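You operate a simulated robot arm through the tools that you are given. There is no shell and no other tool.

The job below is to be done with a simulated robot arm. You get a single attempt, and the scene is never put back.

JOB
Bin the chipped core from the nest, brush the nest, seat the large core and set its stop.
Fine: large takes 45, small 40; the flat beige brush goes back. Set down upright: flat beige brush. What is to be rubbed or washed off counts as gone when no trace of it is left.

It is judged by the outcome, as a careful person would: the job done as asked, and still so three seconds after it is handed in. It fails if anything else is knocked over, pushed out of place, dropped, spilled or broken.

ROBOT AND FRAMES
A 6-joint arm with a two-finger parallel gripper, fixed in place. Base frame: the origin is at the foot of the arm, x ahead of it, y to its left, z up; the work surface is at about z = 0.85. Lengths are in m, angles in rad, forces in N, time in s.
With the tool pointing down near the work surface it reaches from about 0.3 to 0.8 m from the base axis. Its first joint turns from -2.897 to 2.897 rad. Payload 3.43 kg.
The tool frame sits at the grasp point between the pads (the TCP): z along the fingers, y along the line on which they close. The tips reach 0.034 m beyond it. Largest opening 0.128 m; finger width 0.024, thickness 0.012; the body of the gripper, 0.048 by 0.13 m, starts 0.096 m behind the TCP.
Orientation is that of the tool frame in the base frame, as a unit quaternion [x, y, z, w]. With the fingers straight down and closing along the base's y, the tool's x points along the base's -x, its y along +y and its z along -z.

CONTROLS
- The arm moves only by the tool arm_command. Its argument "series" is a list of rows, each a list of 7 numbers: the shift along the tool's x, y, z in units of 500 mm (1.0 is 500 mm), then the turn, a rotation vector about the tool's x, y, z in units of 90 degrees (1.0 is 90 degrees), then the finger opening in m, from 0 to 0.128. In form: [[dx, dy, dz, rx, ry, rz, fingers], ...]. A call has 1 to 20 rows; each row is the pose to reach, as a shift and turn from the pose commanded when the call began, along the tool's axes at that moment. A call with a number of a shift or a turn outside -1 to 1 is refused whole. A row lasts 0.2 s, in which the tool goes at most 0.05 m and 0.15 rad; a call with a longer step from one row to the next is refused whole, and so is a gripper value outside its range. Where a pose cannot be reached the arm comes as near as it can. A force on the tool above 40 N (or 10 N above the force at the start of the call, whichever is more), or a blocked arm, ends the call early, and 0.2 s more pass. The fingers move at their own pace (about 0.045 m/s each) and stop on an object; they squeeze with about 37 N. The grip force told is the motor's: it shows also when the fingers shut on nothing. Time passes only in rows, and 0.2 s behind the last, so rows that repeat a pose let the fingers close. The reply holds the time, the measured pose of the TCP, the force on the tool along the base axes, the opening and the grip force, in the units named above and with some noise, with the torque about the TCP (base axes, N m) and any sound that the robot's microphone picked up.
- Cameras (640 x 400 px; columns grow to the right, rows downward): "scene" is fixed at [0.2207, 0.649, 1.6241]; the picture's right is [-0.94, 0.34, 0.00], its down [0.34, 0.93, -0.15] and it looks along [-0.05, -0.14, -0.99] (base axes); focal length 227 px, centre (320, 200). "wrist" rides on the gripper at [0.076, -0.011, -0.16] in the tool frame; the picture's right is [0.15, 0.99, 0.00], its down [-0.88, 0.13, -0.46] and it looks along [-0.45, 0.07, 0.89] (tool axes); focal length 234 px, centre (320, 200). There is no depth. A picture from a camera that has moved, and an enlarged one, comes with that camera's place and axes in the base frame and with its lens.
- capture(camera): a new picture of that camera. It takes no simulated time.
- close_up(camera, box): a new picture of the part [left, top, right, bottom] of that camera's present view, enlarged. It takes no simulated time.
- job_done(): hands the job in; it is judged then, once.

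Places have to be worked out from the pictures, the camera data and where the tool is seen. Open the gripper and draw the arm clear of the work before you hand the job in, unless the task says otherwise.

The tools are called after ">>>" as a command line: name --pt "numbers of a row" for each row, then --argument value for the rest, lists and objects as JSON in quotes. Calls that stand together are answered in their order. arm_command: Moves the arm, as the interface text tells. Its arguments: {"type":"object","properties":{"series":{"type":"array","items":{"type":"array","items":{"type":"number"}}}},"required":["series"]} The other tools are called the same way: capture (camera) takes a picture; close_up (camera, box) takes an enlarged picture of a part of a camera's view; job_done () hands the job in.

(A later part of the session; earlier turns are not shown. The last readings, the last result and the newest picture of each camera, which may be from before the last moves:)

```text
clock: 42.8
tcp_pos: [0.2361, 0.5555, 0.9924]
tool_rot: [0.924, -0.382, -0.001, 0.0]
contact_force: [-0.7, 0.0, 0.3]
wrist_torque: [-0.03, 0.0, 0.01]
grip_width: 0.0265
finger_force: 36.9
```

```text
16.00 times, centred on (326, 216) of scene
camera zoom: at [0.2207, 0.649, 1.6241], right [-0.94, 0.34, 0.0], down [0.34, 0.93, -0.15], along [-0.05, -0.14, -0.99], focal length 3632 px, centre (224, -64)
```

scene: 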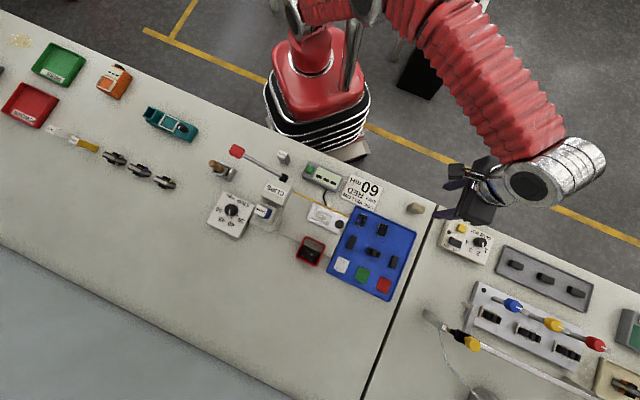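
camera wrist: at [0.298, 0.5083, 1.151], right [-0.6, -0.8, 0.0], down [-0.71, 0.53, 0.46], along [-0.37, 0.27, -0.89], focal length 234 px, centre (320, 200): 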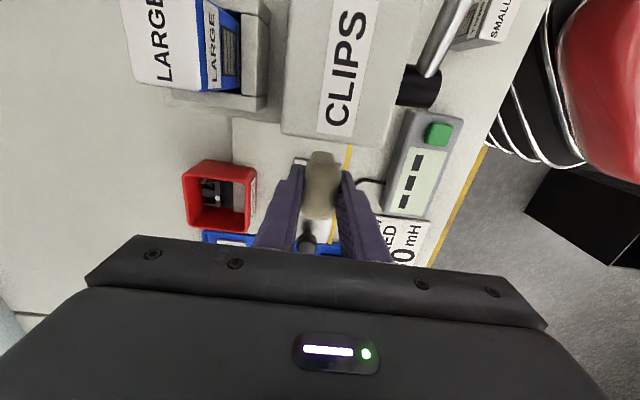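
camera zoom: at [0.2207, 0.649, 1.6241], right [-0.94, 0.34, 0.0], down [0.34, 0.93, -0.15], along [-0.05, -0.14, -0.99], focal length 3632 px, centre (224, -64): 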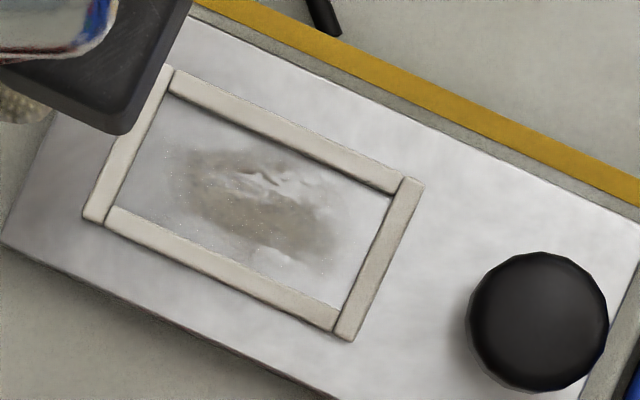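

Part of the dust (left end and edges) is gone but the middle patch remains, so the brush works and more rubbing is needed. I return and stroke again with more, faster passes.

>>> arm_command --pt "-0.06 0 0 0 0 0 0.015" --pt "-0.12 0 0 0 0 0 0.015" --pt "-0.12 0 0.06 0 0 0 0.015" --pt "-0.12 0 0.11 0 0 0 0.015" --pt "-0.12 0 0.13 0 0 0 0.015" --pt "-0.12 0 0.14 0 0 0 0.015" --pt "-0.12 0 0.14 0 0 0 0.015"

>>> arm_command --pt "0.013 0 0 0 0 0 0.015" --pt "-0.008 0 0 0 0 0 0.015" --pt "0.013 0 0 0 0 0 0.015" --pt "-0.008 0 0 0 0 0 0.015" --pt "0.013 0.004 0 0 0 0 0.015" --pt "-0.008 0.004 0 0 0 0 0.015" --pt "0.013 0.004 0 0 0 0 0.015" --pt "-0.008 0.004 0 0 0 0 0.015" --pt "0.013 -0.004 0 0 0 0 0.015" --pt "-0.008 -0.004 0 0 0 0 0.015" --pt "0.013 -0.004 0 0 0 0 0.015" --pt "-0.008 -0.004 0 0 0 0 0.015" --pt "0.013 0 0 0 0 0 0.015" --pt "-0.008 0 0 0 0 0 0.015" --pt "0.013 0 0 0 0 0 0.015" --pt "-0.008 0 0 0 0 0 0.015" --pt "0.013 0 0 0 0 0 0.015" --pt "-0.008 0 0 0 0 0 0.015" --pt "0 0 0 0 0 0 0.015"

```text
clock: 44.4
tcp_pos: [0.1945, 0.5986, 0.9217]
tool_rot: [0.924, -0.383, 0.0, 0.002]
contact_force: [0.4, 0.6, 0.3]
wrist_torque: [0.01, 0.0, 0.01]
grip_width: 0.0267
finger_force: 37.3
```

```text
clock: 48.4
tcp_pos: [0.194, 0.5969, 0.9214]
tool_rot: [0.924, -0.383, -0.001, 0.0]
contact_force: [1.0, 6.1, 16.0]
wrist_torque: [0.23, -0.06, -0.01]
grip_width: 0.0268
finger_force: 36.8
```

Contact is on (16 N). I do another vigorous set with half a millimetre more pressure, then lift aside to look.

>>> arm_command --pt "0.013 0 0.001 0 0 0 0.015" --pt "-0.008 0 0.001 0 0 0 0.015" --pt "0.013 0 0.001 0 0 0 0.015" --pt "-0.008 0 0.001 0 0 0 0.015" --pt "0.013 0.004 0.001 0 0 0 0.015" --pt "-0.008 0.004 0.001 0 0 0 0.015" --pt "0.013 0.004 0.001 0 0 0 0.015" --pt "-0.008 0.004 0.001 0 0 0 0.015" --pt "0.013 -0.004 0.001 0 0 0 0.015" --pt "-0.008 -0.004 0.001 0 0 0 0.015" --pt "0.013 -0.004 0.001 0 0 0 0.015" --pt "-0.008 -0.004 0.001 0 0 0 0.015" --pt "0.013 0 0.001 0 0 0 0.015" --pt "-0.008 0 0.001 0 0 0 0.015" --pt "0.013 0 0.001 0 0 0 0.015" --pt "-0.008 0 0.001 0 0 0 0.015" --pt "0.013 0 0.001 0 0 0 0.015" --pt "-0.008 0 0.001 0 0 0 0.015" --pt "0 0 0.001 0 0 0 0.015"

>>> arm_command --pt "0 0 -0.03 0 0 0 0.015" --pt "0 0 -0.08 0 0 0 0.015" --pt "0.04 0 -0.14 0 0 0 0.015" --pt "0.12 0 -0.14 0 0 0 0.015" --pt "0.12 0 -0.14 0 0 0 0.015"

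>>> close_up --camera "scene" --box '[306, 204, 346, 229]'

```text
clock: 52.4
tcp_pos: [0.195, 0.5959, 0.9202]
tool_rot: [0.924, -0.383, 0.0, 0.001]
contact_force: [-2.9, 2.9, 11.9]
wrist_torque: [0.13, 0.09, 0.0]
grip_width: 0.0264
finger_force: 37.3
```

```text
clock: 53.6
tcp_pos: [0.2377, 0.555, 0.9912]
tool_rot: [0.924, -0.383, 0.0, 0.001]
contact_force: [0.5, -0.8, -0.6]
wrist_torque: [0.0, -0.01, 0.02]
grip_width: 0.0267
finger_force: 37.3
```

```text
16.00 times, centred on (326, 216) of scene
camera zoom: at [0.2207, 0.649, 1.6241], right [-0.94, 0.34, 0.0], down [0.34, 0.93, -0.15], along [-0.05, -0.14, -0.99], focal length 3632 px, centre (224, -64)
```

zoom: 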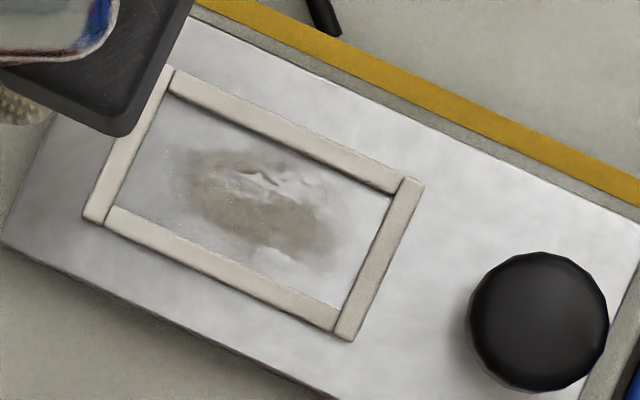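

The patch looks little changed. I check how the brush sits in the fingers and take a finer look at the floor of the nest for comparison.

>>> close_up --camera "wrist" --box '[256, 90, 384, 190]'

>>> close_up --camera "scene" --box '[312, 208, 332, 221]'

>>> capture --camera "wrist"

```text
4.00 times, centred on (320, 140) of wrist
camera zoom: at [0.298, 0.5084, 1.1495], right [-0.6, -0.8, 0.0], down [-0.71, 0.53, 0.46], along [-0.37, 0.27, -0.89], focal length 937 px, centre (320, 440)
```

zoom: 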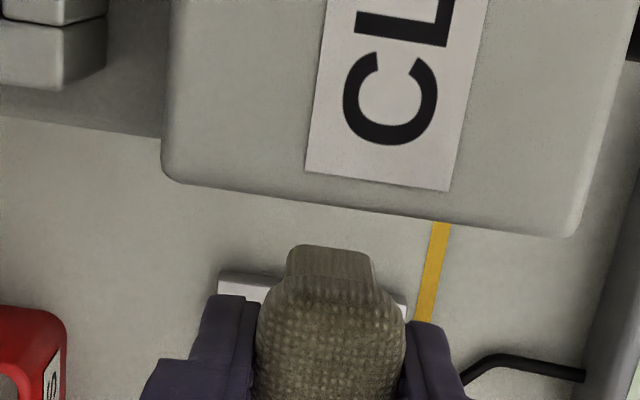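

```text
16.00 times, centred on (322, 214) of scene
camera zoom: at [0.2207, 0.649, 1.6241], right [-0.94, 0.34, 0.0], down [0.34, 0.93, -0.15], along [-0.05, -0.14, -0.99], focal length 3632 px, centre (288, -32)
```

zoom: 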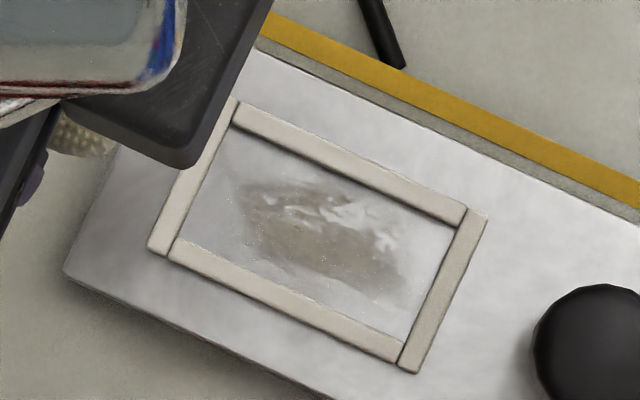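

```text
taken
camera wrist: at [0.298, 0.5084, 1.1495], right [-0.6, -0.8, 0.0], down [-0.71, 0.53, 0.46], along [-0.37, 0.27, -0.89], focal length 234 px, centre (320, 200)
```

wrist: 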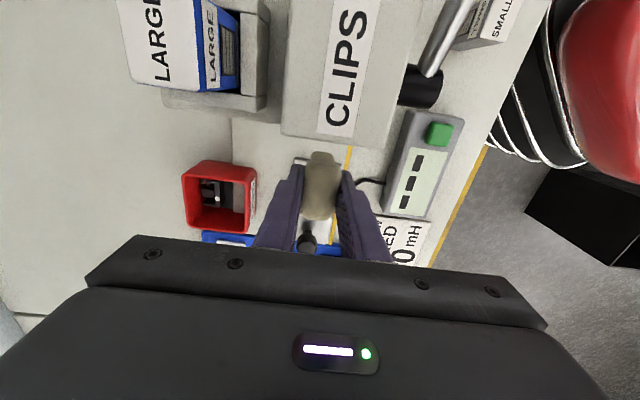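

The bristles do touch the floor (the brush only slid up ~1 mm in the grip) and the patch seems to fade slowly. I go back and rub longer with firmer pressure, then compare from the same viewpoint.

>>> arm_command --pt "-0.06 0 0 0 0 0 0.015" --pt "-0.12 0 0 0 0 0 0.015" --pt "-0.12 0 0.06 0 0 0 0.015" --pt "-0.12 0 0.11 0 0 0 0.015" --pt "-0.12 0 0.135 0 0 0 0.015" --pt "-0.12 0 0.142 0 0 0 0.015" --pt "-0.12 0 0.142 0 0 0 0.015"

>>> arm_command --pt "0.013 0.003 0.001 0 0 0 0.015" --pt "-0.008 -0.003 0.001 0 0 0 0.015" --pt "0.013 0.003 0.001 0 0 0 0.015" --pt "-0.008 -0.003 0.001 0 0 0 0.015" --pt "0.013 0.003 0.001 0 0 0 0.015" --pt "-0.008 -0.003 0.001 0 0 0 0.015" --pt "0.013 0.003 0.001 0 0 0 0.015" --pt "-0.008 -0.003 0.001 0 0 0 0.015" --pt "0.013 0.003 0.001 0 0 0 0.015" --pt "-0.008 -0.003 0.001 0 0 0 0.015" --pt "0.013 -0.003 0.001 0 0 0 0.015" --pt "-0.008 0.003 0.001 0 0 0 0.015" --pt "0.013 -0.003 0.001 0 0 0 0.015" --pt "-0.008 0.003 0.001 0 0 0 0.015" --pt "0.013 -0.003 0.001 0 0 0 0.015" --pt "-0.008 0.003 0.001 0 0 0 0.015" --pt "0.013 -0.003 0.001 0 0 0 0.015" --pt "-0.008 0.003 0.001 0 0 0 0.015" --pt "0 0 0.001 0 0 0 0.015"

>>> arm_command --pt "0.013 0.003 0.001 0 0 0 0.015" --pt "-0.008 -0.003 0.001 0 0 0 0.015" --pt "0.013 0.003 0.001 0 0 0 0.015" --pt "-0.008 -0.003 0.001 0 0 0 0.015" --pt "0.013 0.003 0.001 0 0 0 0.015" --pt "-0.008 -0.003 0.001 0 0 0 0.015" --pt "0.013 0.003 0.001 0 0 0 0.015" --pt "-0.008 -0.003 0.001 0 0 0 0.015" --pt "0.013 0.003 0.001 0 0 0 0.015" --pt "-0.008 -0.003 0.001 0 0 0 0.015" --pt "0.013 -0.003 0.001 0 0 0 0.015" --pt "-0.008 0.003 0.001 0 0 0 0.015" --pt "0.013 -0.003 0.001 0 0 0 0.015" --pt "-0.008 0.003 0.001 0 0 0 0.015" --pt "0.013 -0.003 0.001 0 0 0 0.015" --pt "-0.008 0.003 0.001 0 0 0 0.015" --pt "0.013 -0.003 0.001 0 0 0 0.015" --pt "-0.008 0.003 0.001 0 0 0 0.015" --pt "0 0 0.001 0 0 0 0.015"

```text
clock: 55.2
tcp_pos: [0.1948, 0.5972, 0.9215]
tool_rot: [0.924, -0.383, 0.0, 0.0]
contact_force: [-1.2, -5.6, 17.3]
wrist_torque: [-0.3, 0.04, -0.01]
grip_width: 0.0262
finger_force: 37.4
```

```text
clock: 57.0
tcp_pos: [0.1941, 0.5993, 0.9213]
tool_rot: [0.924, -0.383, 0.0, -0.001]
contact_force: [-0.1, -0.2, 1.0]
wrist_torque: [-0.02, -0.03, 0.01]
grip_width: 0.0265
finger_force: 37.3
stopped in row 8: the force on the tool passed its limit at 41 N (the readings are from after the stop); the commanded pose is now the measured one
```

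```text
clock: 61.0
tcp_pos: [0.1937, 0.5993, 0.9203]
tool_rot: [0.924, -0.383, -0.001, 0.0]
contact_force: [-1.4, 3.0, 14.9]
wrist_torque: [0.11, 0.05, -0.01]
grip_width: 0.0268
finger_force: 37.2
```

I lift aside to the same spot and look again.

>>> arm_command --pt "0 0 -0.03 0 0 0 0.015" --pt "0 0 -0.08 0 0 0 0.015" --pt "0.04 0 -0.14 0 0 0 0.015" --pt "0.12 0 -0.14 0 0 0 0.015" --pt "0.12 0 -0.14 0 0 0 0.015"

>>> close_up --camera "scene" --box '[306, 204, 346, 229]'

```text
clock: 62.2
tcp_pos: [0.2337, 0.554, 0.9926]
tool_rot: [0.924, -0.382, -0.001, 0.0]
contact_force: [-0.2, 0.3, -0.5]
wrist_torque: [0.01, 0.01, 0.05]
grip_width: 0.0265
finger_force: 37.0
```

```text
16.00 times, centred on (326, 216) of scene
camera zoom: at [0.2207, 0.649, 1.6241], right [-0.94, 0.34, 0.0], down [0.34, 0.93, -0.15], along [-0.05, -0.14, -0.99], focal length 3632 px, centre (224, -64)
```

zoom: 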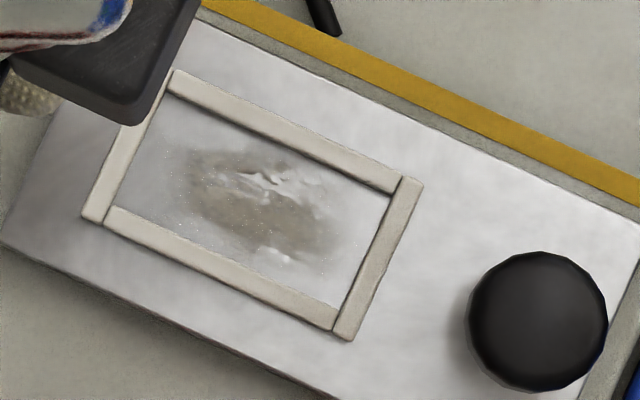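

The patch still looks present. I move the brush to the other side of the nest so the wrist camera can see the nest floor up close.

>>> arm_command --pt "-0.08 0 0 0 0 0 0.015" --pt "-0.16 0 0 0 0 0 0.015" --pt "-0.22 -0.01 0 0 0 0 0.015" --pt "-0.22 -0.01 0 0 0 0 0.015"

>>> capture --camera "wrist"

>>> close_up --camera "wrist" --box '[270, 60, 366, 140]'

```text
clock: 63.2
tcp_pos: [0.161, 0.6381, 0.991]
tool_rot: [0.924, -0.383, 0.0, 0.001]
contact_force: [-0.3, 0.3, -0.3]
wrist_torque: [0.05, 0.0, 0.0]
grip_width: 0.0266
finger_force: 36.5
```

```text
taken
camera wrist: at [0.2223, 0.5907, 1.149], right [-0.6, -0.8, 0.0], down [-0.71, 0.53, 0.46], along [-0.37, 0.27, -0.89], focal length 234 px, centre (320, 200)
```

wrist: 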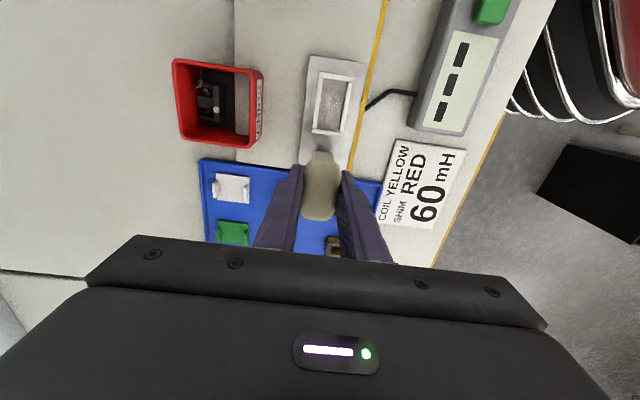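

```text
5.00 times, centred on (318, 100) of wrist
camera zoom: at [0.2223, 0.5907, 1.149], right [-0.6, -0.8, 0.0], down [-0.71, 0.53, 0.46], along [-0.37, 0.27, -0.89], focal length 1171 px, centre (330, 700)
```

zoom: 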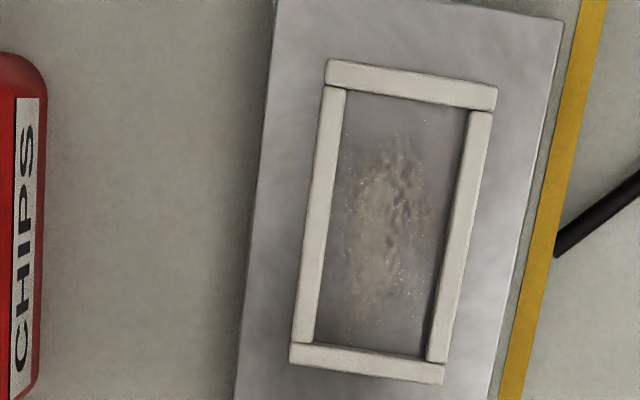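

Now I have a clear reference view of the dust patch. I go back down, check force, do a measured set of straight strokes at moderate force, and return to this very viewpoint to compare.

>>> arm_command --pt "0.053 0.006 0 0 0 0 0.015" --pt "0.106 0.0115 0 0 0 0 0.015" --pt "0.106 0.0115 0.07 0 0 0 0.015" --pt "0.106 0.0115 0.115 0 0 0 0.015" --pt "0.106 0.0115 0.135 0 0 0 0.015" --pt "0.106 0.0115 0.14 0 0 0 0.015" --pt "0.106 0.0115 0.14 0 0 0 0.015"

>>> close_up --camera "wrist" --box '[256, 90, 384, 190]'

```text
clock: 64.8
tcp_pos: [0.1974, 0.596, 0.9207]
tool_rot: [0.924, -0.381, -0.001, -0.001]
contact_force: [-1.4, -1.3, 9.3]
wrist_torque: [-0.11, 0.0, -0.02]
grip_width: 0.0264
finger_force: 36.6
```

```text
4.00 times, centred on (320, 140) of wrist
camera zoom: at [0.2573, 0.5489, 1.0792], right [-0.6, -0.8, 0.0], down [-0.71, 0.53, 0.46], along [-0.37, 0.27, -0.89], focal length 937 px, centre (320, 440)
```

zoom: 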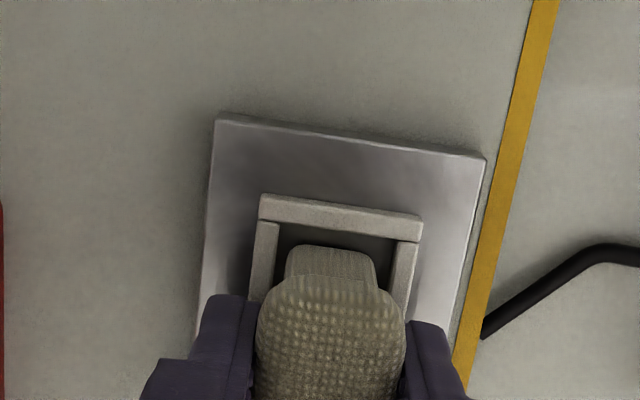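

Contact is 9 N and centred. I do slower strokes of ±5 mm along the nest.

>>> arm_command --pt "0.01 0 0 0 0 0 0.015" --pt "0 0 0 0 0 0 0.015" --pt "-0.01 0 0 0 0 0 0.015" --pt "0 0 0 0 0 0 0.015" --pt "0.01 0 0 0 0 0 0.015" --pt "0 0 0 0 0 0 0.015" --pt "-0.01 0 0 0 0 0 0.015" --pt "0 0 0 0 0 0 0.015" --pt "0.01 0 0 0 0 0 0.015" --pt "0 0 0 0 0 0 0.015" --pt "-0.01 0 0 0 0 0 0.015" --pt "0 0 0 0 0 0 0.015" --pt "0.01 0 0 0 0 0 0.015" --pt "0 0 0 0 0 0 0.015" --pt "-0.01 0 0 0 0 0 0.015" --pt "0 0 0 0 0 0 0.015"

>>> arm_command --pt "0 0 -0.05 0 0 0 0.015" --pt "0 0 -0.14 0 0 0 0.015" --pt "-0.053 -0.006 -0.14 0 0 0 0.015" --pt "-0.106 -0.0115 -0.14 0 0 0 0.015" --pt "-0.106 -0.0115 -0.14 0 0 0 0.015"

>>> close_up --camera "wrist" --box '[270, 60, 366, 140]'

```text
clock: 68.2
tcp_pos: [0.1953, 0.5969, 0.9205]
tool_rot: [0.924, -0.383, 0.0, 0.0]
contact_force: [-3.4, 2.1, 19.6]
wrist_torque: [0.07, 0.09, -0.05]
grip_width: 0.0264
finger_force: 37.0
```

```text
clock: 69.4
tcp_pos: [0.1618, 0.6375, 0.9897]
tool_rot: [0.924, -0.383, 0.0, 0.001]
contact_force: [0.1, -0.8, 1.0]
wrist_torque: [-0.01, -0.05, -0.03]
grip_width: 0.0265
finger_force: 37.0
```

```text
5.00 times, centred on (318, 100) of wrist
camera zoom: at [0.2222, 0.5911, 1.1482], right [-0.6, -0.8, 0.0], down [-0.71, 0.53, 0.46], along [-0.37, 0.27, -0.89], focal length 1171 px, centre (330, 700)
```

zoom: 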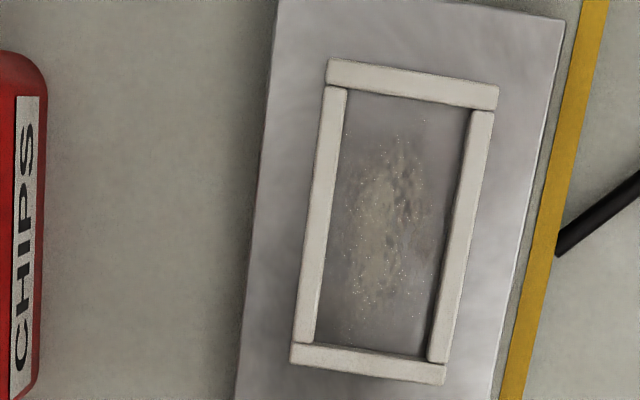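

The patch is visibly fainter after the slow strokes, so steady slow brushing works. I continue with more slow strokes, including small sideways offsets.

>>> arm_command --pt "0.053 0.006 0 0 0 0 0.015" --pt "0.106 0.0115 0 0 0 0 0.015" --pt "0.106 0.0115 0.07 0 0 0 0.015" --pt "0.106 0.0115 0.115 0 0 0 0.015" --pt "0.106 0.0115 0.135 0 0 0 0.015" --pt "0.106 0.0115 0.141 0 0 0 0.015" --pt "0.106 0.0115 0.141 0 0 0 0.015"

>>> arm_command --pt "0.01 0 0 0 0 0 0.015" --pt "0 0 0 0 0 0 0.015" --pt "-0.01 0 0 0 0 0 0.015" --pt "0 0 0 0 0 0 0.015" --pt "0.01 0.003 0 0 0 0 0.015" --pt "0 0.003 0 0 0 0 0.015" --pt "-0.01 0.003 0 0 0 0 0.015" --pt "0 0.003 0 0 0 0 0.015" --pt "0.01 -0.003 0 0 0 0 0.015" --pt "0 -0.003 0 0 0 0 0.015" --pt "-0.01 -0.003 0 0 0 0 0.015" --pt "0 -0.003 0 0 0 0 0.015" --pt "0.01 0 0 0 0 0 0.015" --pt "0 0 0 0 0 0 0.015" --pt "-0.01 0 0 0 0 0 0.015" --pt "0 0 0 0 0 0 0.015" --pt "0.01 0 0 0 0 0 0.015" --pt "0 0 0 0 0 0 0.015" --pt "-0.01 0 0 0 0 0 0.015" --pt "0 0 0 0 0 0 0.015"

>>> arm_command --pt "0.01 0 0 0 0 0 0.015" --pt "0 0 0 0 0 0 0.015" --pt "-0.01 0 0 0 0 0 0.015" --pt "0 0 0 0 0 0 0.015" --pt "0.01 0.003 0 0 0 0 0.015" --pt "0 0.003 0 0 0 0 0.015" --pt "-0.01 0.003 0 0 0 0 0.015" --pt "0 0.003 0 0 0 0 0.015" --pt "0.01 -0.003 0 0 0 0 0.015" --pt "0 -0.003 0 0 0 0 0.015" --pt "-0.01 -0.003 0 0 0 0 0.015" --pt "0 -0.003 0 0 0 0 0.015" --pt "0.01 0 0 0 0 0 0.015" --pt "0 0 0 0 0 0 0.015" --pt "-0.01 0 0 0 0 0 0.015" --pt "0 0 0 0 0 0 0.015" --pt "0.01 0 0 0 0 0 0.015" --pt "0 0 0 0 0 0 0.015" --pt "-0.01 0 0 0 0 0 0.015" --pt "0 0 0 0 0 0 0.015"

```text
clock: 71.0
tcp_pos: [0.1945, 0.5969, 0.9218]
tool_rot: [0.924, -0.383, 0.001, -0.001]
contact_force: [-1.6, -3.1, 13.8]
wrist_torque: [-0.19, 0.05, -0.01]
grip_width: 0.0267
finger_force: 37.3
```

```text
clock: 75.2
tcp_pos: [0.1948, 0.5967, 0.9198]
tool_rot: [0.924, -0.382, -0.002, -0.001]
contact_force: [-0.8, 5.0, 37.4]
wrist_torque: [0.13, -0.04, -0.02]
grip_width: 0.0268
finger_force: 37.1
```

```text
clock: 79.4
tcp_pos: [0.1952, 0.5968, 0.9212]
tool_rot: [0.924, -0.383, -0.001, -0.001]
contact_force: [0.0, 5.4, 20.9]
wrist_torque: [0.19, -0.09, 0.0]
grip_width: 0.0265
finger_force: 37.2
```

I lift to the reference viewpoint and compare the patch again.

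>>> arm_command --pt "0 0 -0.05 0 0 0 0.015" --pt "0 0 -0.14 0 0 0 0.015" --pt "-0.053 -0.006 -0.141 0 0 0 0.015" --pt "-0.106 -0.0115 -0.141 0 0 0 0.015" --pt "-0.106 -0.0115 -0.141 0 0 0 0.015"

>>> close_up --camera "wrist" --box '[270, 60, 366, 140]'

```text
clock: 80.6
tcp_pos: [0.1617, 0.6377, 0.9891]
tool_rot: [0.924, -0.383, -0.001, 0.0]
contact_force: [0.8, 0.3, -0.8]
wrist_torque: [-0.02, -0.01, 0.02]
grip_width: 0.0265
finger_force: 37.6
```

```text
5.00 times, centred on (318, 100) of wrist
camera zoom: at [0.2228, 0.5903, 1.1486], right [-0.6, -0.8, 0.0], down [-0.71, 0.53, 0.46], along [-0.37, 0.27, -0.89], focal length 1171 px, centre (330, 700)
```

zoom: 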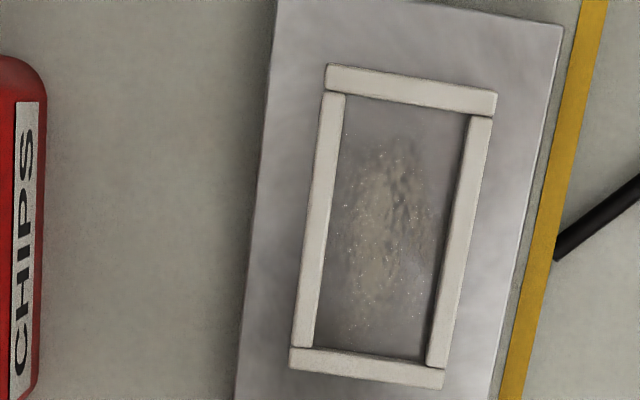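

The rendering varies, so I compare under the first lighting: I move the arm well away and take the same overhead close-up as before brushing.

>>> arm_command --pt "-0.08 0.08 -0.04 0 0 0 0.015" --pt "-0.16 0.16 -0.08 0 0 0 0.015" --pt "-0.24 0.22 -0.08 0 0 0 0.015" --pt "-0.32 0.28 -0.08 0 0 0 0.015" --pt "-0.38 0.32 -0.08 0 0 0 0.015" --pt "-0.38 0.32 -0.08 0 0 0 0.015"

>>> close_up --camera "scene" --box '[306, 204, 346, 229]'

>>> close_up --camera "scene" --box '[314, 209, 330, 219]'

```text
refused: row 1 steps farther than a row can; nothing moved
```

```text
16.00 times, centred on (326, 216) of scene
camera zoom: at [0.2207, 0.649, 1.6241], right [-0.94, 0.34, 0.0], down [0.34, 0.93, -0.15], along [-0.05, -0.14, -0.99], focal length 3632 px, centre (224, -64)
```

zoom: 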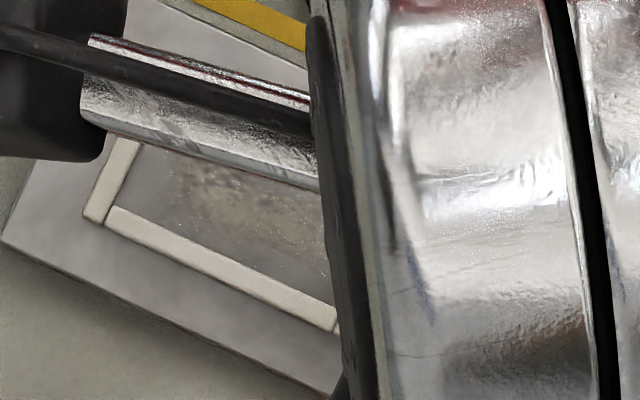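

```text
16.00 times, centred on (322, 214) of scene
camera zoom: at [0.2207, 0.649, 1.6241], right [-0.94, 0.34, 0.0], down [0.34, 0.93, -0.15], along [-0.05, -0.14, -0.99], focal length 3632 px, centre (288, -24)
```

zoom: 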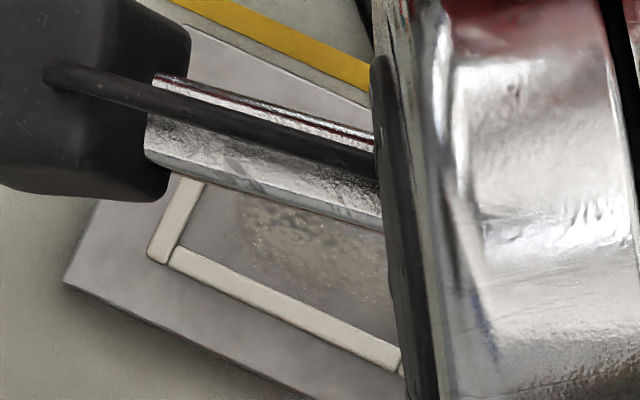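

That step was a little too long; I repeat the move away in smaller steps and then look.

>>> arm_command --pt "-0.06 0.05 -0.03 0 0 0 0.015" --pt "-0.12 0.1 -0.06 0 0 0 0.015" --pt "-0.18 0.15 -0.08 0 0 0 0.015" --pt "-0.24 0.2 -0.08 0 0 0 0.015" --pt "-0.3 0.25 -0.08 0 0 0 0.015" --pt "-0.36 0.3 -0.08 0 0 0 0.015" --pt "-0.36 0.3 -0.08 0 0 0 0.015"

>>> close_up --camera "scene" --box '[306, 204, 346, 229]'

>>> close_up --camera "scene" --box '[195, 140, 259, 180]'

```text
clock: 82.2
tcp_pos: [-0.0708, 0.66, 1.0314]
tool_rot: [0.924, -0.382, 0.0, 0.001]
contact_force: [-0.1, 0.2, -0.1]
wrist_torque: [0.01, 0.02, -0.01]
grip_width: 0.0265
finger_force: 37.1
```

```text
16.00 times, centred on (326, 216) of scene
camera zoom: at [0.2207, 0.649, 1.6241], right [-0.94, 0.34, 0.0], down [0.34, 0.93, -0.15], along [-0.05, -0.14, -0.99], focal length 3632 px, centre (224, -64)
```

zoom: 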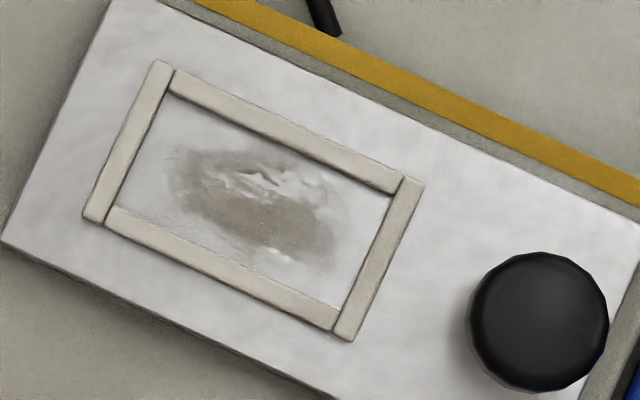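

```text
10.00 times, centred on (227, 160) of scene
camera zoom: at [0.2207, 0.649, 1.6241], right [-0.94, 0.34, 0.0], down [0.34, 0.93, -0.15], along [-0.05, -0.14, -0.99], focal length 2270 px, centre (1250, 600)
```

zoom: 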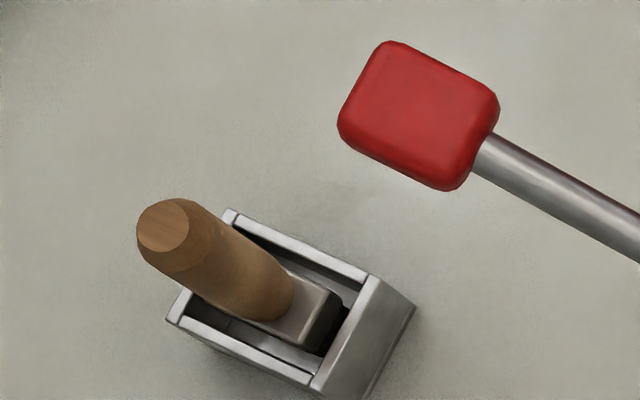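

The patch is unchanged from before brushing, so flat contact over it does nothing visible. I test a tilted brush (one bristle edge down) on the patch, first returning above the nest.

>>> arm_command --pt "0.07 -0.045 0 0 0 0 0.015" --pt "0.14 -0.09 0.02 0 0 0 0.015" --pt "0.21 -0.135 0.04 0 0 0 0.015" --pt "0.28 -0.18 0.06 0 0 0 0.015" --pt "0.35 -0.22 0.08 0 0 0 0.015" --pt "0.41 -0.26 0.08 0 0 0 0.015" --pt "0.466 -0.2885 0.08 0 0 0 0.015" --pt "0.466 -0.2885 0.08 0 0 0 0.015"

>>> arm_command --pt "0.01 -0.006 0.04 0 -0.08 0 0.015" --pt "0.01 -0.006 0.09 0 -0.16 0 0.015" --pt "0.01 -0.006 0.125 0 -0.2222 0 0.015" --pt "0.01 -0.006 0.134 0 -0.2222 0 0.015" --pt "0.03 -0.006 0.134 0 -0.2222 0 0.015" --pt "0.038 -0.006 0.134 0 -0.2222 0 0.015" --pt "0.014 -0.006 0.134 0 -0.2222 0 0.015" --pt "-0.012 -0.006 0.134 0 -0.2222 0 0.015" --pt "0.014 -0.006 0.134 0 -0.2222 0 0.015" --pt "0.038 -0.006 0.134 0 -0.2222 0 0.015" --pt "0.014 -0.006 0.134 0 -0.2222 0 0.015" --pt "-0.012 -0.006 0.134 0 -0.2222 0 0.015"

>>> close_up --camera "wrist" --box '[256, 90, 384, 190]'

```text
clock: 84.0
tcp_pos: [0.1985, 0.5961, 0.9897]
tool_rot: [0.924, -0.383, -0.001, -0.001]
contact_force: [0.4, 0.6, 0.0]
wrist_torque: [0.01, 0.0, -0.02]
grip_width: 0.0267
finger_force: 36.7
```

```text
clock: 85.0
tcp_pos: [0.2021, 0.5967, 0.9301]
tool_rot: [0.91, -0.376, -0.161, -0.071]
contact_force: [-0.9, 0.0, 5.0]
wrist_torque: [0.07, -0.05, -0.01]
grip_width: 0.0267
finger_force: 37.5
stopped in row 4: the force on the tool passed its limit at 45 N (the readings are from after the stop); the commanded pose is now the measured one
```

```text
4.00 times, centred on (320, 140) of wrist
camera zoom: at [0.2997, 0.5127, 1.0527], right [-0.6, -0.8, -0.06], down [-0.57, 0.38, 0.73], along [-0.56, 0.47, -0.68], focal length 937 px, centre (320, 440)
```

zoom: 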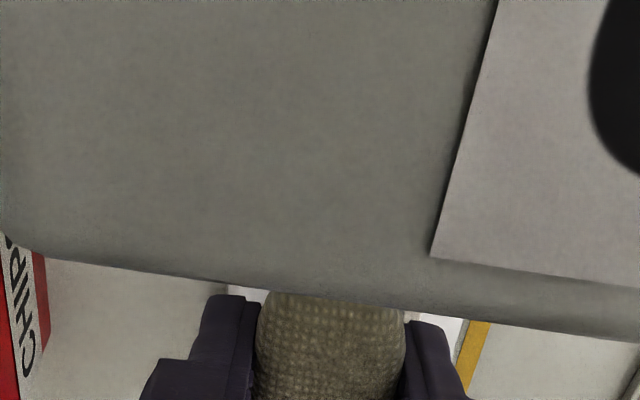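

The tilt brings the camera close over the press and the bristle edge met the frame, so this tilt is not a good idea. I raise straight up and untilt at once.

>>> arm_command --pt "-0.0137 0 -0.0376 0 0 0 0.015" --pt "-0.0308 0 -0.0846 0 0.02 0 0.015" --pt "-0.041 0 -0.1128 0 0.09 0 0.015" --pt "-0.041 0 -0.1128 0 0.16 0 0.015" --pt "-0.041 0 -0.1128 0 0.2222 0 0.015" --pt "-0.041 0 -0.1128 0 0.2222 0 0.015"

>>> capture --camera "wrist"

>>> close_up --camera "scene" --box '[190, 130, 350, 230]'

```text
clock: 86.4
tcp_pos: [0.2033, 0.5971, 0.9906]
tool_rot: [0.924, -0.383, -0.001, -0.004]
contact_force: [0.2, -0.8, -0.9]
wrist_torque: [0.01, 0.01, 0.05]
grip_width: 0.0266
finger_force: 36.9
```

```text
taken
camera wrist: at [0.2644, 0.5472, 1.148], right [-0.6, -0.8, -0.01], down [-0.72, 0.53, 0.46], along [-0.36, 0.28, -0.89], focal length 234 px, centre (320, 200)
```

wrist: 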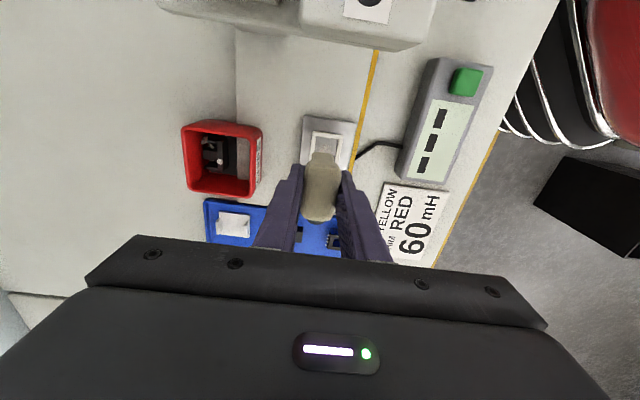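

```text
4.00 times, centred on (270, 180) of scene
camera zoom: at [0.2207, 0.649, 1.6241], right [-0.94, 0.34, 0.0], down [0.34, 0.93, -0.15], along [-0.05, -0.14, -0.99], focal length 908 px, centre (520, 280)
```

zoom: 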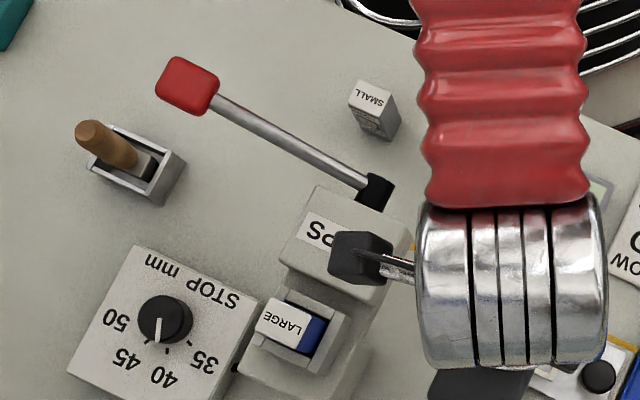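

Press and lever look unmoved. I shift back to the side viewpoint and look at the dust at the strongest zoom to judge whether it changes at all.

>>> arm_command --pt "-0.05 -0.006 0 0 0.003 0 0.015" --pt "-0.1 -0.0115 0 0 0.003 0 0.015" --pt "-0.11 -0.0115 0 0 0.003 0 0.015" --pt "-0.11 -0.0115 0 0 0.003 0 0.015"

>>> close_up --camera "wrist" --box '[300, 75, 348, 105]'

>>> close_up --camera "wrist" --box '[296, 95, 344, 125]'

>>> close_up --camera "wrist" --box '[280, 140, 360, 220]'

```text
clock: 87.4
tcp_pos: [0.171, 0.6386, 0.9911]
tool_rot: [0.924, -0.383, 0.0, -0.002]
contact_force: [0.2, 0.3, -0.2]
wrist_torque: [0.0, -0.03, -0.01]
grip_width: 0.0265
finger_force: 37.1
```

```text
13.33 times, centred on (324, 90) of wrist
camera zoom: at [0.2294, 0.5904, 1.1497], right [-0.6, -0.8, -0.01], down [-0.72, 0.53, 0.46], along [-0.36, 0.28, -0.89], focal length 3122 px, centre (267, 1667)
```

zoom: 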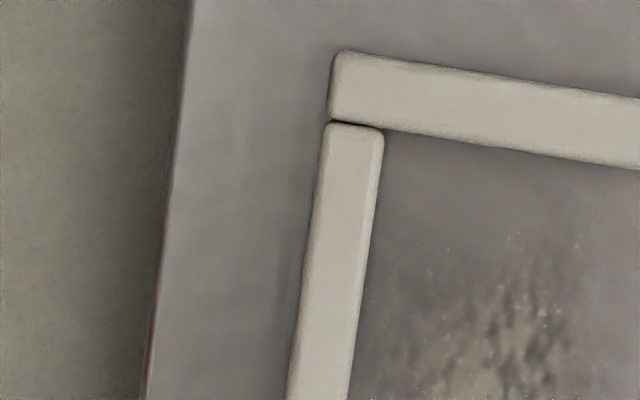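

```text
13.33 times, centred on (320, 110) of wrist
camera zoom: at [0.2294, 0.5904, 1.1497], right [-0.6, -0.8, -0.01], down [-0.72, 0.53, 0.46], along [-0.36, 0.28, -0.89], focal length 3122 px, centre (320, 1400)
```

zoom: 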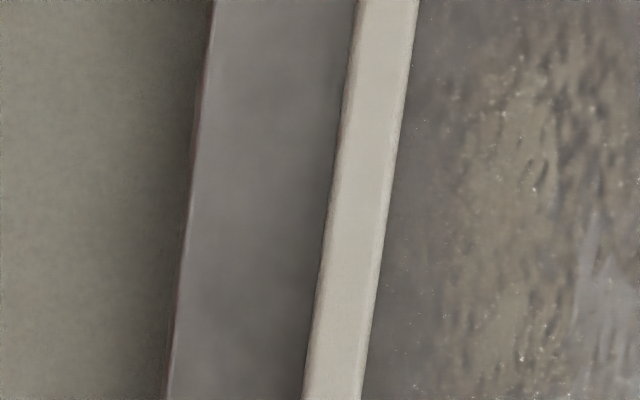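

```text
5.00 times, centred on (320, 180) of wrist
camera zoom: at [0.2294, 0.5904, 1.1497], right [-0.6, -0.8, -0.01], down [-0.72, 0.53, 0.46], along [-0.36, 0.28, -0.89], focal length 1171 px, centre (320, 300)
```

zoom: 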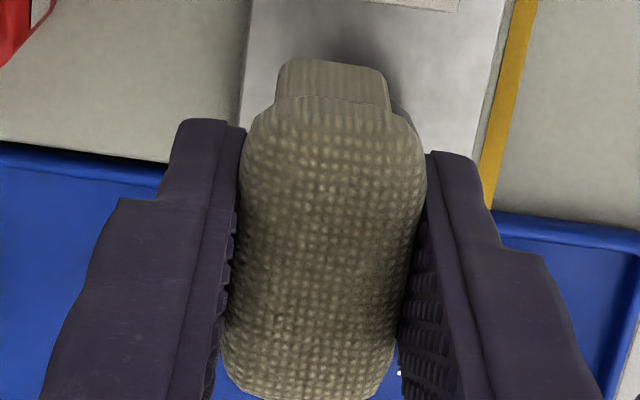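

The dust is a continuous stain; I try a longer run of fast strokes at light pressure before judging again. First back to the nest, lowering gently.

>>> arm_command --pt "0.053 0.006 0 0 0 0 0.015" --pt "0.108 0.0125 0 0 0 0 0.015" --pt "0.108 0.0125 0.07 0 0 0 0.015" --pt "0.108 0.0125 0.115 0 0 0 0.015" --pt "0.108 0.0125 0.135 0 0 0 0.015" --pt "0.108 0.0125 0.138 0 0 0 0.015" --pt "0.108 0.0125 0.138 0 0 0 0.015"

>>> close_up --camera "wrist" --box '[256, 90, 384, 190]'

```text
clock: 88.7
tcp_pos: [0.2027, 0.5977, 0.9273]
tool_rot: [0.924, -0.383, 0.0, -0.006]
contact_force: [-0.7, 0.3, 2.9]
wrist_torque: [0.03, 0.0, 0.04]
grip_width: 0.0267
finger_force: 36.6
stopped in row 6: the force on the tool passed its limit at 45 N (the readings are from after the stop); the commanded pose is now the measured one
```

```text
4.00 times, centred on (320, 140) of wrist
camera zoom: at [0.2625, 0.5488, 1.0853], right [-0.6, -0.8, -0.01], down [-0.72, 0.53, 0.46], along [-0.36, 0.28, -0.89], focal length 937 px, centre (320, 440)
```

zoom: 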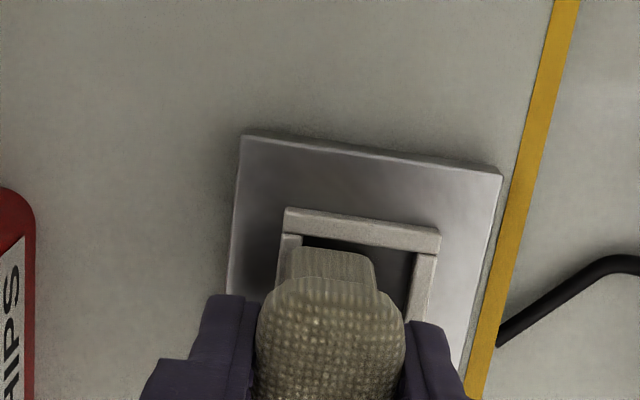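

I was about 6 mm off and the bristles touched the frame top (so frame top ≈0.877). I raise, re-centre using the picture, and lower again lightly.

>>> arm_command --pt "0 0 -0.014 -0.007 0.003 0 0.015" --pt "-0.003 0.006 -0.014 -0.007 0.003 0 0.015" --pt "-0.006 0.0124 -0.014 -0.007 0.003 0 0.015" --pt "-0.006 0.0124 -0.014 -0.007 0.003 0 0.015"

>>> close_up --camera "wrist" --box '[256, 90, 384, 190]'

```text
clock: 89.7
tcp_pos: [0.1961, 0.5963, 0.9339]
tool_rot: [0.924, -0.383, 0.0, 0.002]
contact_force: [-0.3, -0.7, -0.5]
wrist_torque: [-0.02, 0.02, 0.0]
grip_width: 0.0261
finger_force: 37.1
```

```text
4.00 times, centred on (320, 140) of wrist
camera zoom: at [0.2568, 0.5482, 1.0924], right [-0.6, -0.8, 0.0], down [-0.71, 0.53, 0.45], along [-0.37, 0.27, -0.89], focal length 937 px, centre (320, 440)
```

zoom: 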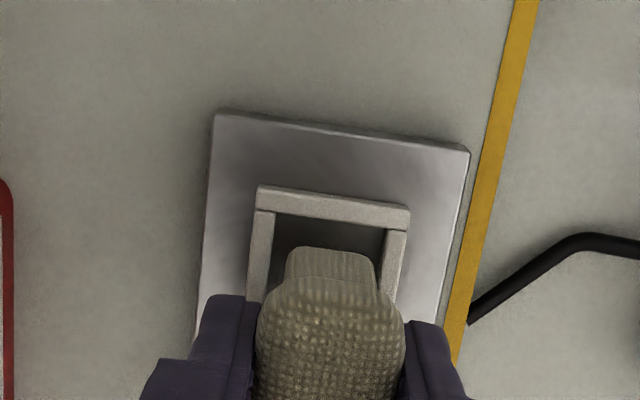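

Centred again. I lower to light contact.

>>> arm_command --pt "0 0 0.01 0 0 0 0.015" --pt "0 0 0.018 0 0 0 0.015" --pt "0 0 0.023 0 0 0 0.015" --pt "0 0 0.023 0 0 0 0.015"

>>> arm_command --pt "0 0 0.002 0 0 0 0.015" --pt "0 0 0.002 0 0 0 0.015"

```text
clock: 90.7
tcp_pos: [0.1957, 0.5951, 0.922]
tool_rot: [0.924, -0.383, 0.001, 0.002]
contact_force: [-0.7, 0.3, 0.4]
wrist_torque: [0.02, -0.01, -0.01]
grip_width: 0.0265
finger_force: 37.1
```

```text
clock: 91.3
tcp_pos: [0.1955, 0.5947, 0.9202]
tool_rot: [0.924, -0.382, 0.0, 0.001]
contact_force: [0.6, -0.2, 0.2]
wrist_torque: [-0.01, 0.01, 0.0]
grip_width: 0.0264
finger_force: 36.9
```

No contact yet (the brush slid up a bit more in the grip). I creep down further.

>>> arm_command --pt "0 0 0.002 0 0 0 0.015" --pt "0 0 0.003 0 0 0 0.015" --pt "0 0 0.003 0 0 0 0.015"

>>> arm_command --pt "0 0 0.001 0 0 0 0.015" --pt "0 0 0.002 0 0 0 0.015" --pt "0 0 0.002 0 0 0 0.015"

```text
clock: 92.1
tcp_pos: [0.1962, 0.5951, 0.9227]
tool_rot: [0.924, -0.382, 0.001, 0.0]
contact_force: [-2.8, -3.5, 15.3]
wrist_torque: [-0.05, 0.19, 0.05]
grip_width: 0.0266
finger_force: 37.0
```

```text
clock: 92.9
tcp_pos: [0.1965, 0.5949, 0.9213]
tool_rot: [0.924, -0.382, 0.001, 0.0]
contact_force: [-1.0, -4.3, 34.5]
wrist_torque: [-0.11, 0.08, -0.01]
grip_width: 0.0266
finger_force: 36.9
```

Stiffness is about 20 N/mm. I back off 1.5 mm to about 5 N and run fast strokes.

>>> arm_command --pt "0 0 -0.003 0 0 0 0.015" --pt "0 0 -0.003 0 0 0 0.015"

>>> arm_command --pt "0.01 0.003 0 0 0 0 0.015" --pt "-0.01 -0.003 0 0 0 0 0.015" --pt "0.01 0.003 0 0 0 0 0.015" --pt "-0.01 -0.003 0 0 0 0 0.015" --pt "0.01 0.003 0 0 0 0 0.015" --pt "-0.01 -0.003 0 0 0 0 0.015" --pt "0.01 0.003 0 0 0 0 0.015" --pt "-0.01 -0.003 0 0 0 0 0.015" --pt "0.01 0 0 0 0 0 0.015" --pt "-0.01 0 0 0 0 0 0.015" --pt "0.01 -0.003 0 0 0 0 0.015" --pt "-0.01 0.003 0 0 0 0 0.015" --pt "0.01 -0.003 0 0 0 0 0.015" --pt "-0.01 0.003 0 0 0 0 0.015" --pt "0.01 -0.003 0 0 0 0 0.015" --pt "-0.01 0.003 0 0 0 0 0.015" --pt "0.01 -0.003 0 0 0 0 0.015" --pt "-0.01 0.003 0 0 0 0 0.015" --pt "0 0 0 0 0 0 0.015"

>>> arm_command --pt "0.01 0.003 0.0005 0 0 0 0.015" --pt "-0.01 -0.003 0.0005 0 0 0 0.015" --pt "0.01 0.003 0.0005 0 0 0 0.015" --pt "-0.01 -0.003 0.0005 0 0 0 0.015" --pt "0.01 0.003 0.0005 0 0 0 0.015" --pt "-0.01 -0.003 0.0005 0 0 0 0.015" --pt "0.01 0.003 0.0005 0 0 0 0.015" --pt "-0.01 -0.003 0.0005 0 0 0 0.015" --pt "0.01 0 0.0005 0 0 0 0.015" --pt "-0.01 0 0.0005 0 0 0 0.015" --pt "0.01 -0.003 0.0005 0 0 0 0.015" --pt "-0.01 0.003 0.0005 0 0 0 0.015" --pt "0.01 -0.003 0.0005 0 0 0 0.015" --pt "-0.01 0.003 0.0005 0 0 0 0.015" --pt "0.01 -0.003 0.0005 0 0 0 0.015" --pt "-0.01 0.003 0.0005 0 0 0 0.015" --pt "0.01 -0.003 0.0005 0 0 0 0.015" --pt "-0.01 0.003 0.0005 0 0 0 0.015" --pt "0 0 0.0005 0 0 0 0.015"

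```text
clock: 93.5
tcp_pos: [0.1971, 0.5955, 0.9209]
tool_rot: [0.924, -0.382, 0.001, 0.001]
contact_force: [2.2, 4.2, 27.9]
wrist_torque: [0.25, -0.02, 0.0]
grip_width: 0.0266
finger_force: 36.5
```

```text
clock: 94.1
tcp_pos: [0.1943, 0.5957, 0.9209]
tool_rot: [0.924, -0.383, 0.002, 0.004]
contact_force: [0.8, -1.1, 3.0]
wrist_torque: [0.03, 0.0, -0.01]
grip_width: 0.0266
finger_force: 37.4
stopped in row 3: the force on the tool passed its limit at 45 N (the readings are from after the stop); the commanded pose is now the measured one
```

```text
clock: 98.1
tcp_pos: [0.1951, 0.5955, 0.9209]
tool_rot: [0.924, -0.383, 0.002, 0.005]
contact_force: [-5.0, -0.3, 15.2]
wrist_torque: [0.1, 0.28, 0.02]
grip_width: 0.0266
finger_force: 37.1
```

That run completed. I lift and take the brush well aside again to see the nest in the original light.

>>> arm_command --pt "0 0 -0.05 0 0 0 0.015" --pt "0 0 -0.14 0 0 0 0.015" --pt "-0.06 0.03 -0.17 0 0 0 0.015" --pt "-0.13 0.07 -0.2 0 0 0 0.015" --pt "-0.2 0.11 -0.22 0 0 0 0.015" --pt "-0.27 0.16 -0.22 0 0 0 0.015" --pt "-0.34 0.2 -0.22 0 0 0 0.015" --pt "-0.41 0.25 -0.22 0 0 0 0.015" --pt "-0.466 0.2885 -0.22 0 0 0 0.015" --pt "-0.466 0.2885 -0.22 0 0 0 0.015"

>>> close_up --camera "scene" --box '[306, 204, 346, 229]'

>>> close_up --camera "scene" --box '[390, 190, 454, 230]'

```text
clock: 100.3
tcp_pos: [-0.0725, 0.6609, 1.0275]
tool_rot: [0.923, -0.384, 0.003, 0.004]
contact_force: [0.2, -0.9, 0.4]
wrist_torque: [0.0, 0.0, -0.02]
grip_width: 0.0267
finger_force: 37.2
```

```text
16.00 times, centred on (326, 216) of scene
camera zoom: at [0.2207, 0.649, 1.6241], right [-0.94, 0.34, 0.0], down [0.34, 0.93, -0.15], along [-0.05, -0.14, -0.99], focal length 3632 px, centre (224, -64)
```

zoom: 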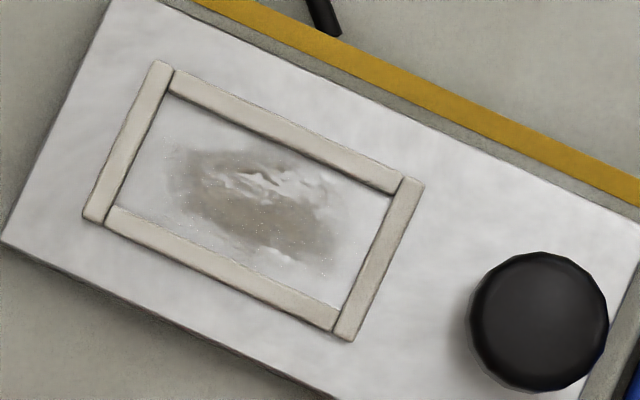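

```text
10.00 times, centred on (422, 210) of scene
camera zoom: at [0.2207, 0.649, 1.6241], right [-0.94, 0.34, 0.0], down [0.34, 0.93, -0.15], along [-0.05, -0.14, -0.99], focal length 2270 px, centre (-700, 100)
```

zoom: 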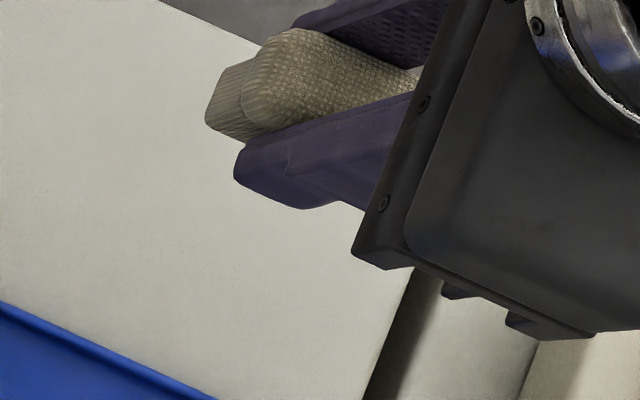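

I look at the wooden-handled tool with the strongest zoom to settle whether it could be the brush that is meant.

>>> close_up --camera "scene" --box '[205, 155, 245, 180]'

>>> close_up --camera "scene" --box '[215, 160, 255, 185]'

```text
16.00 times, centred on (225, 168) of scene
camera zoom: at [0.2207, 0.649, 1.6241], right [-0.94, 0.34, 0.0], down [0.34, 0.93, -0.15], along [-0.05, -0.14, -0.99], focal length 3632 px, centre (1840, 720)
```

zoom: 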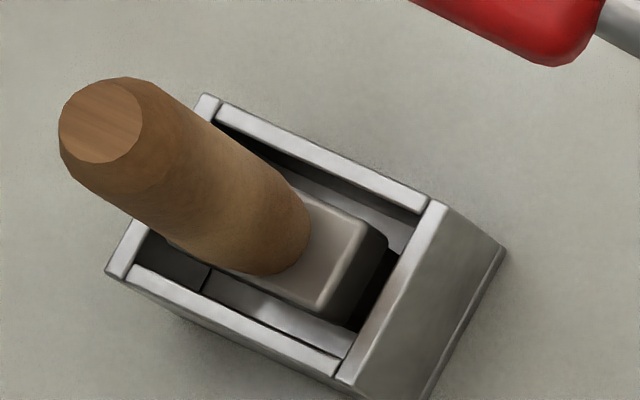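

```text
16.00 times, centred on (235, 172) of scene
camera zoom: at [0.2207, 0.649, 1.6241], right [-0.94, 0.34, 0.0], down [0.34, 0.93, -0.15], along [-0.05, -0.14, -0.99], focal length 3632 px, centre (1680, 640)
```

zoom: 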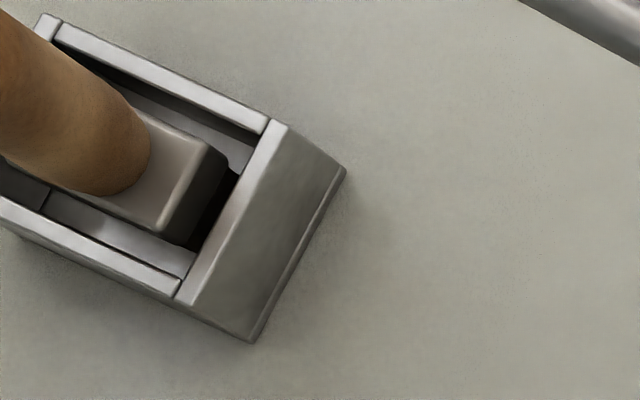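

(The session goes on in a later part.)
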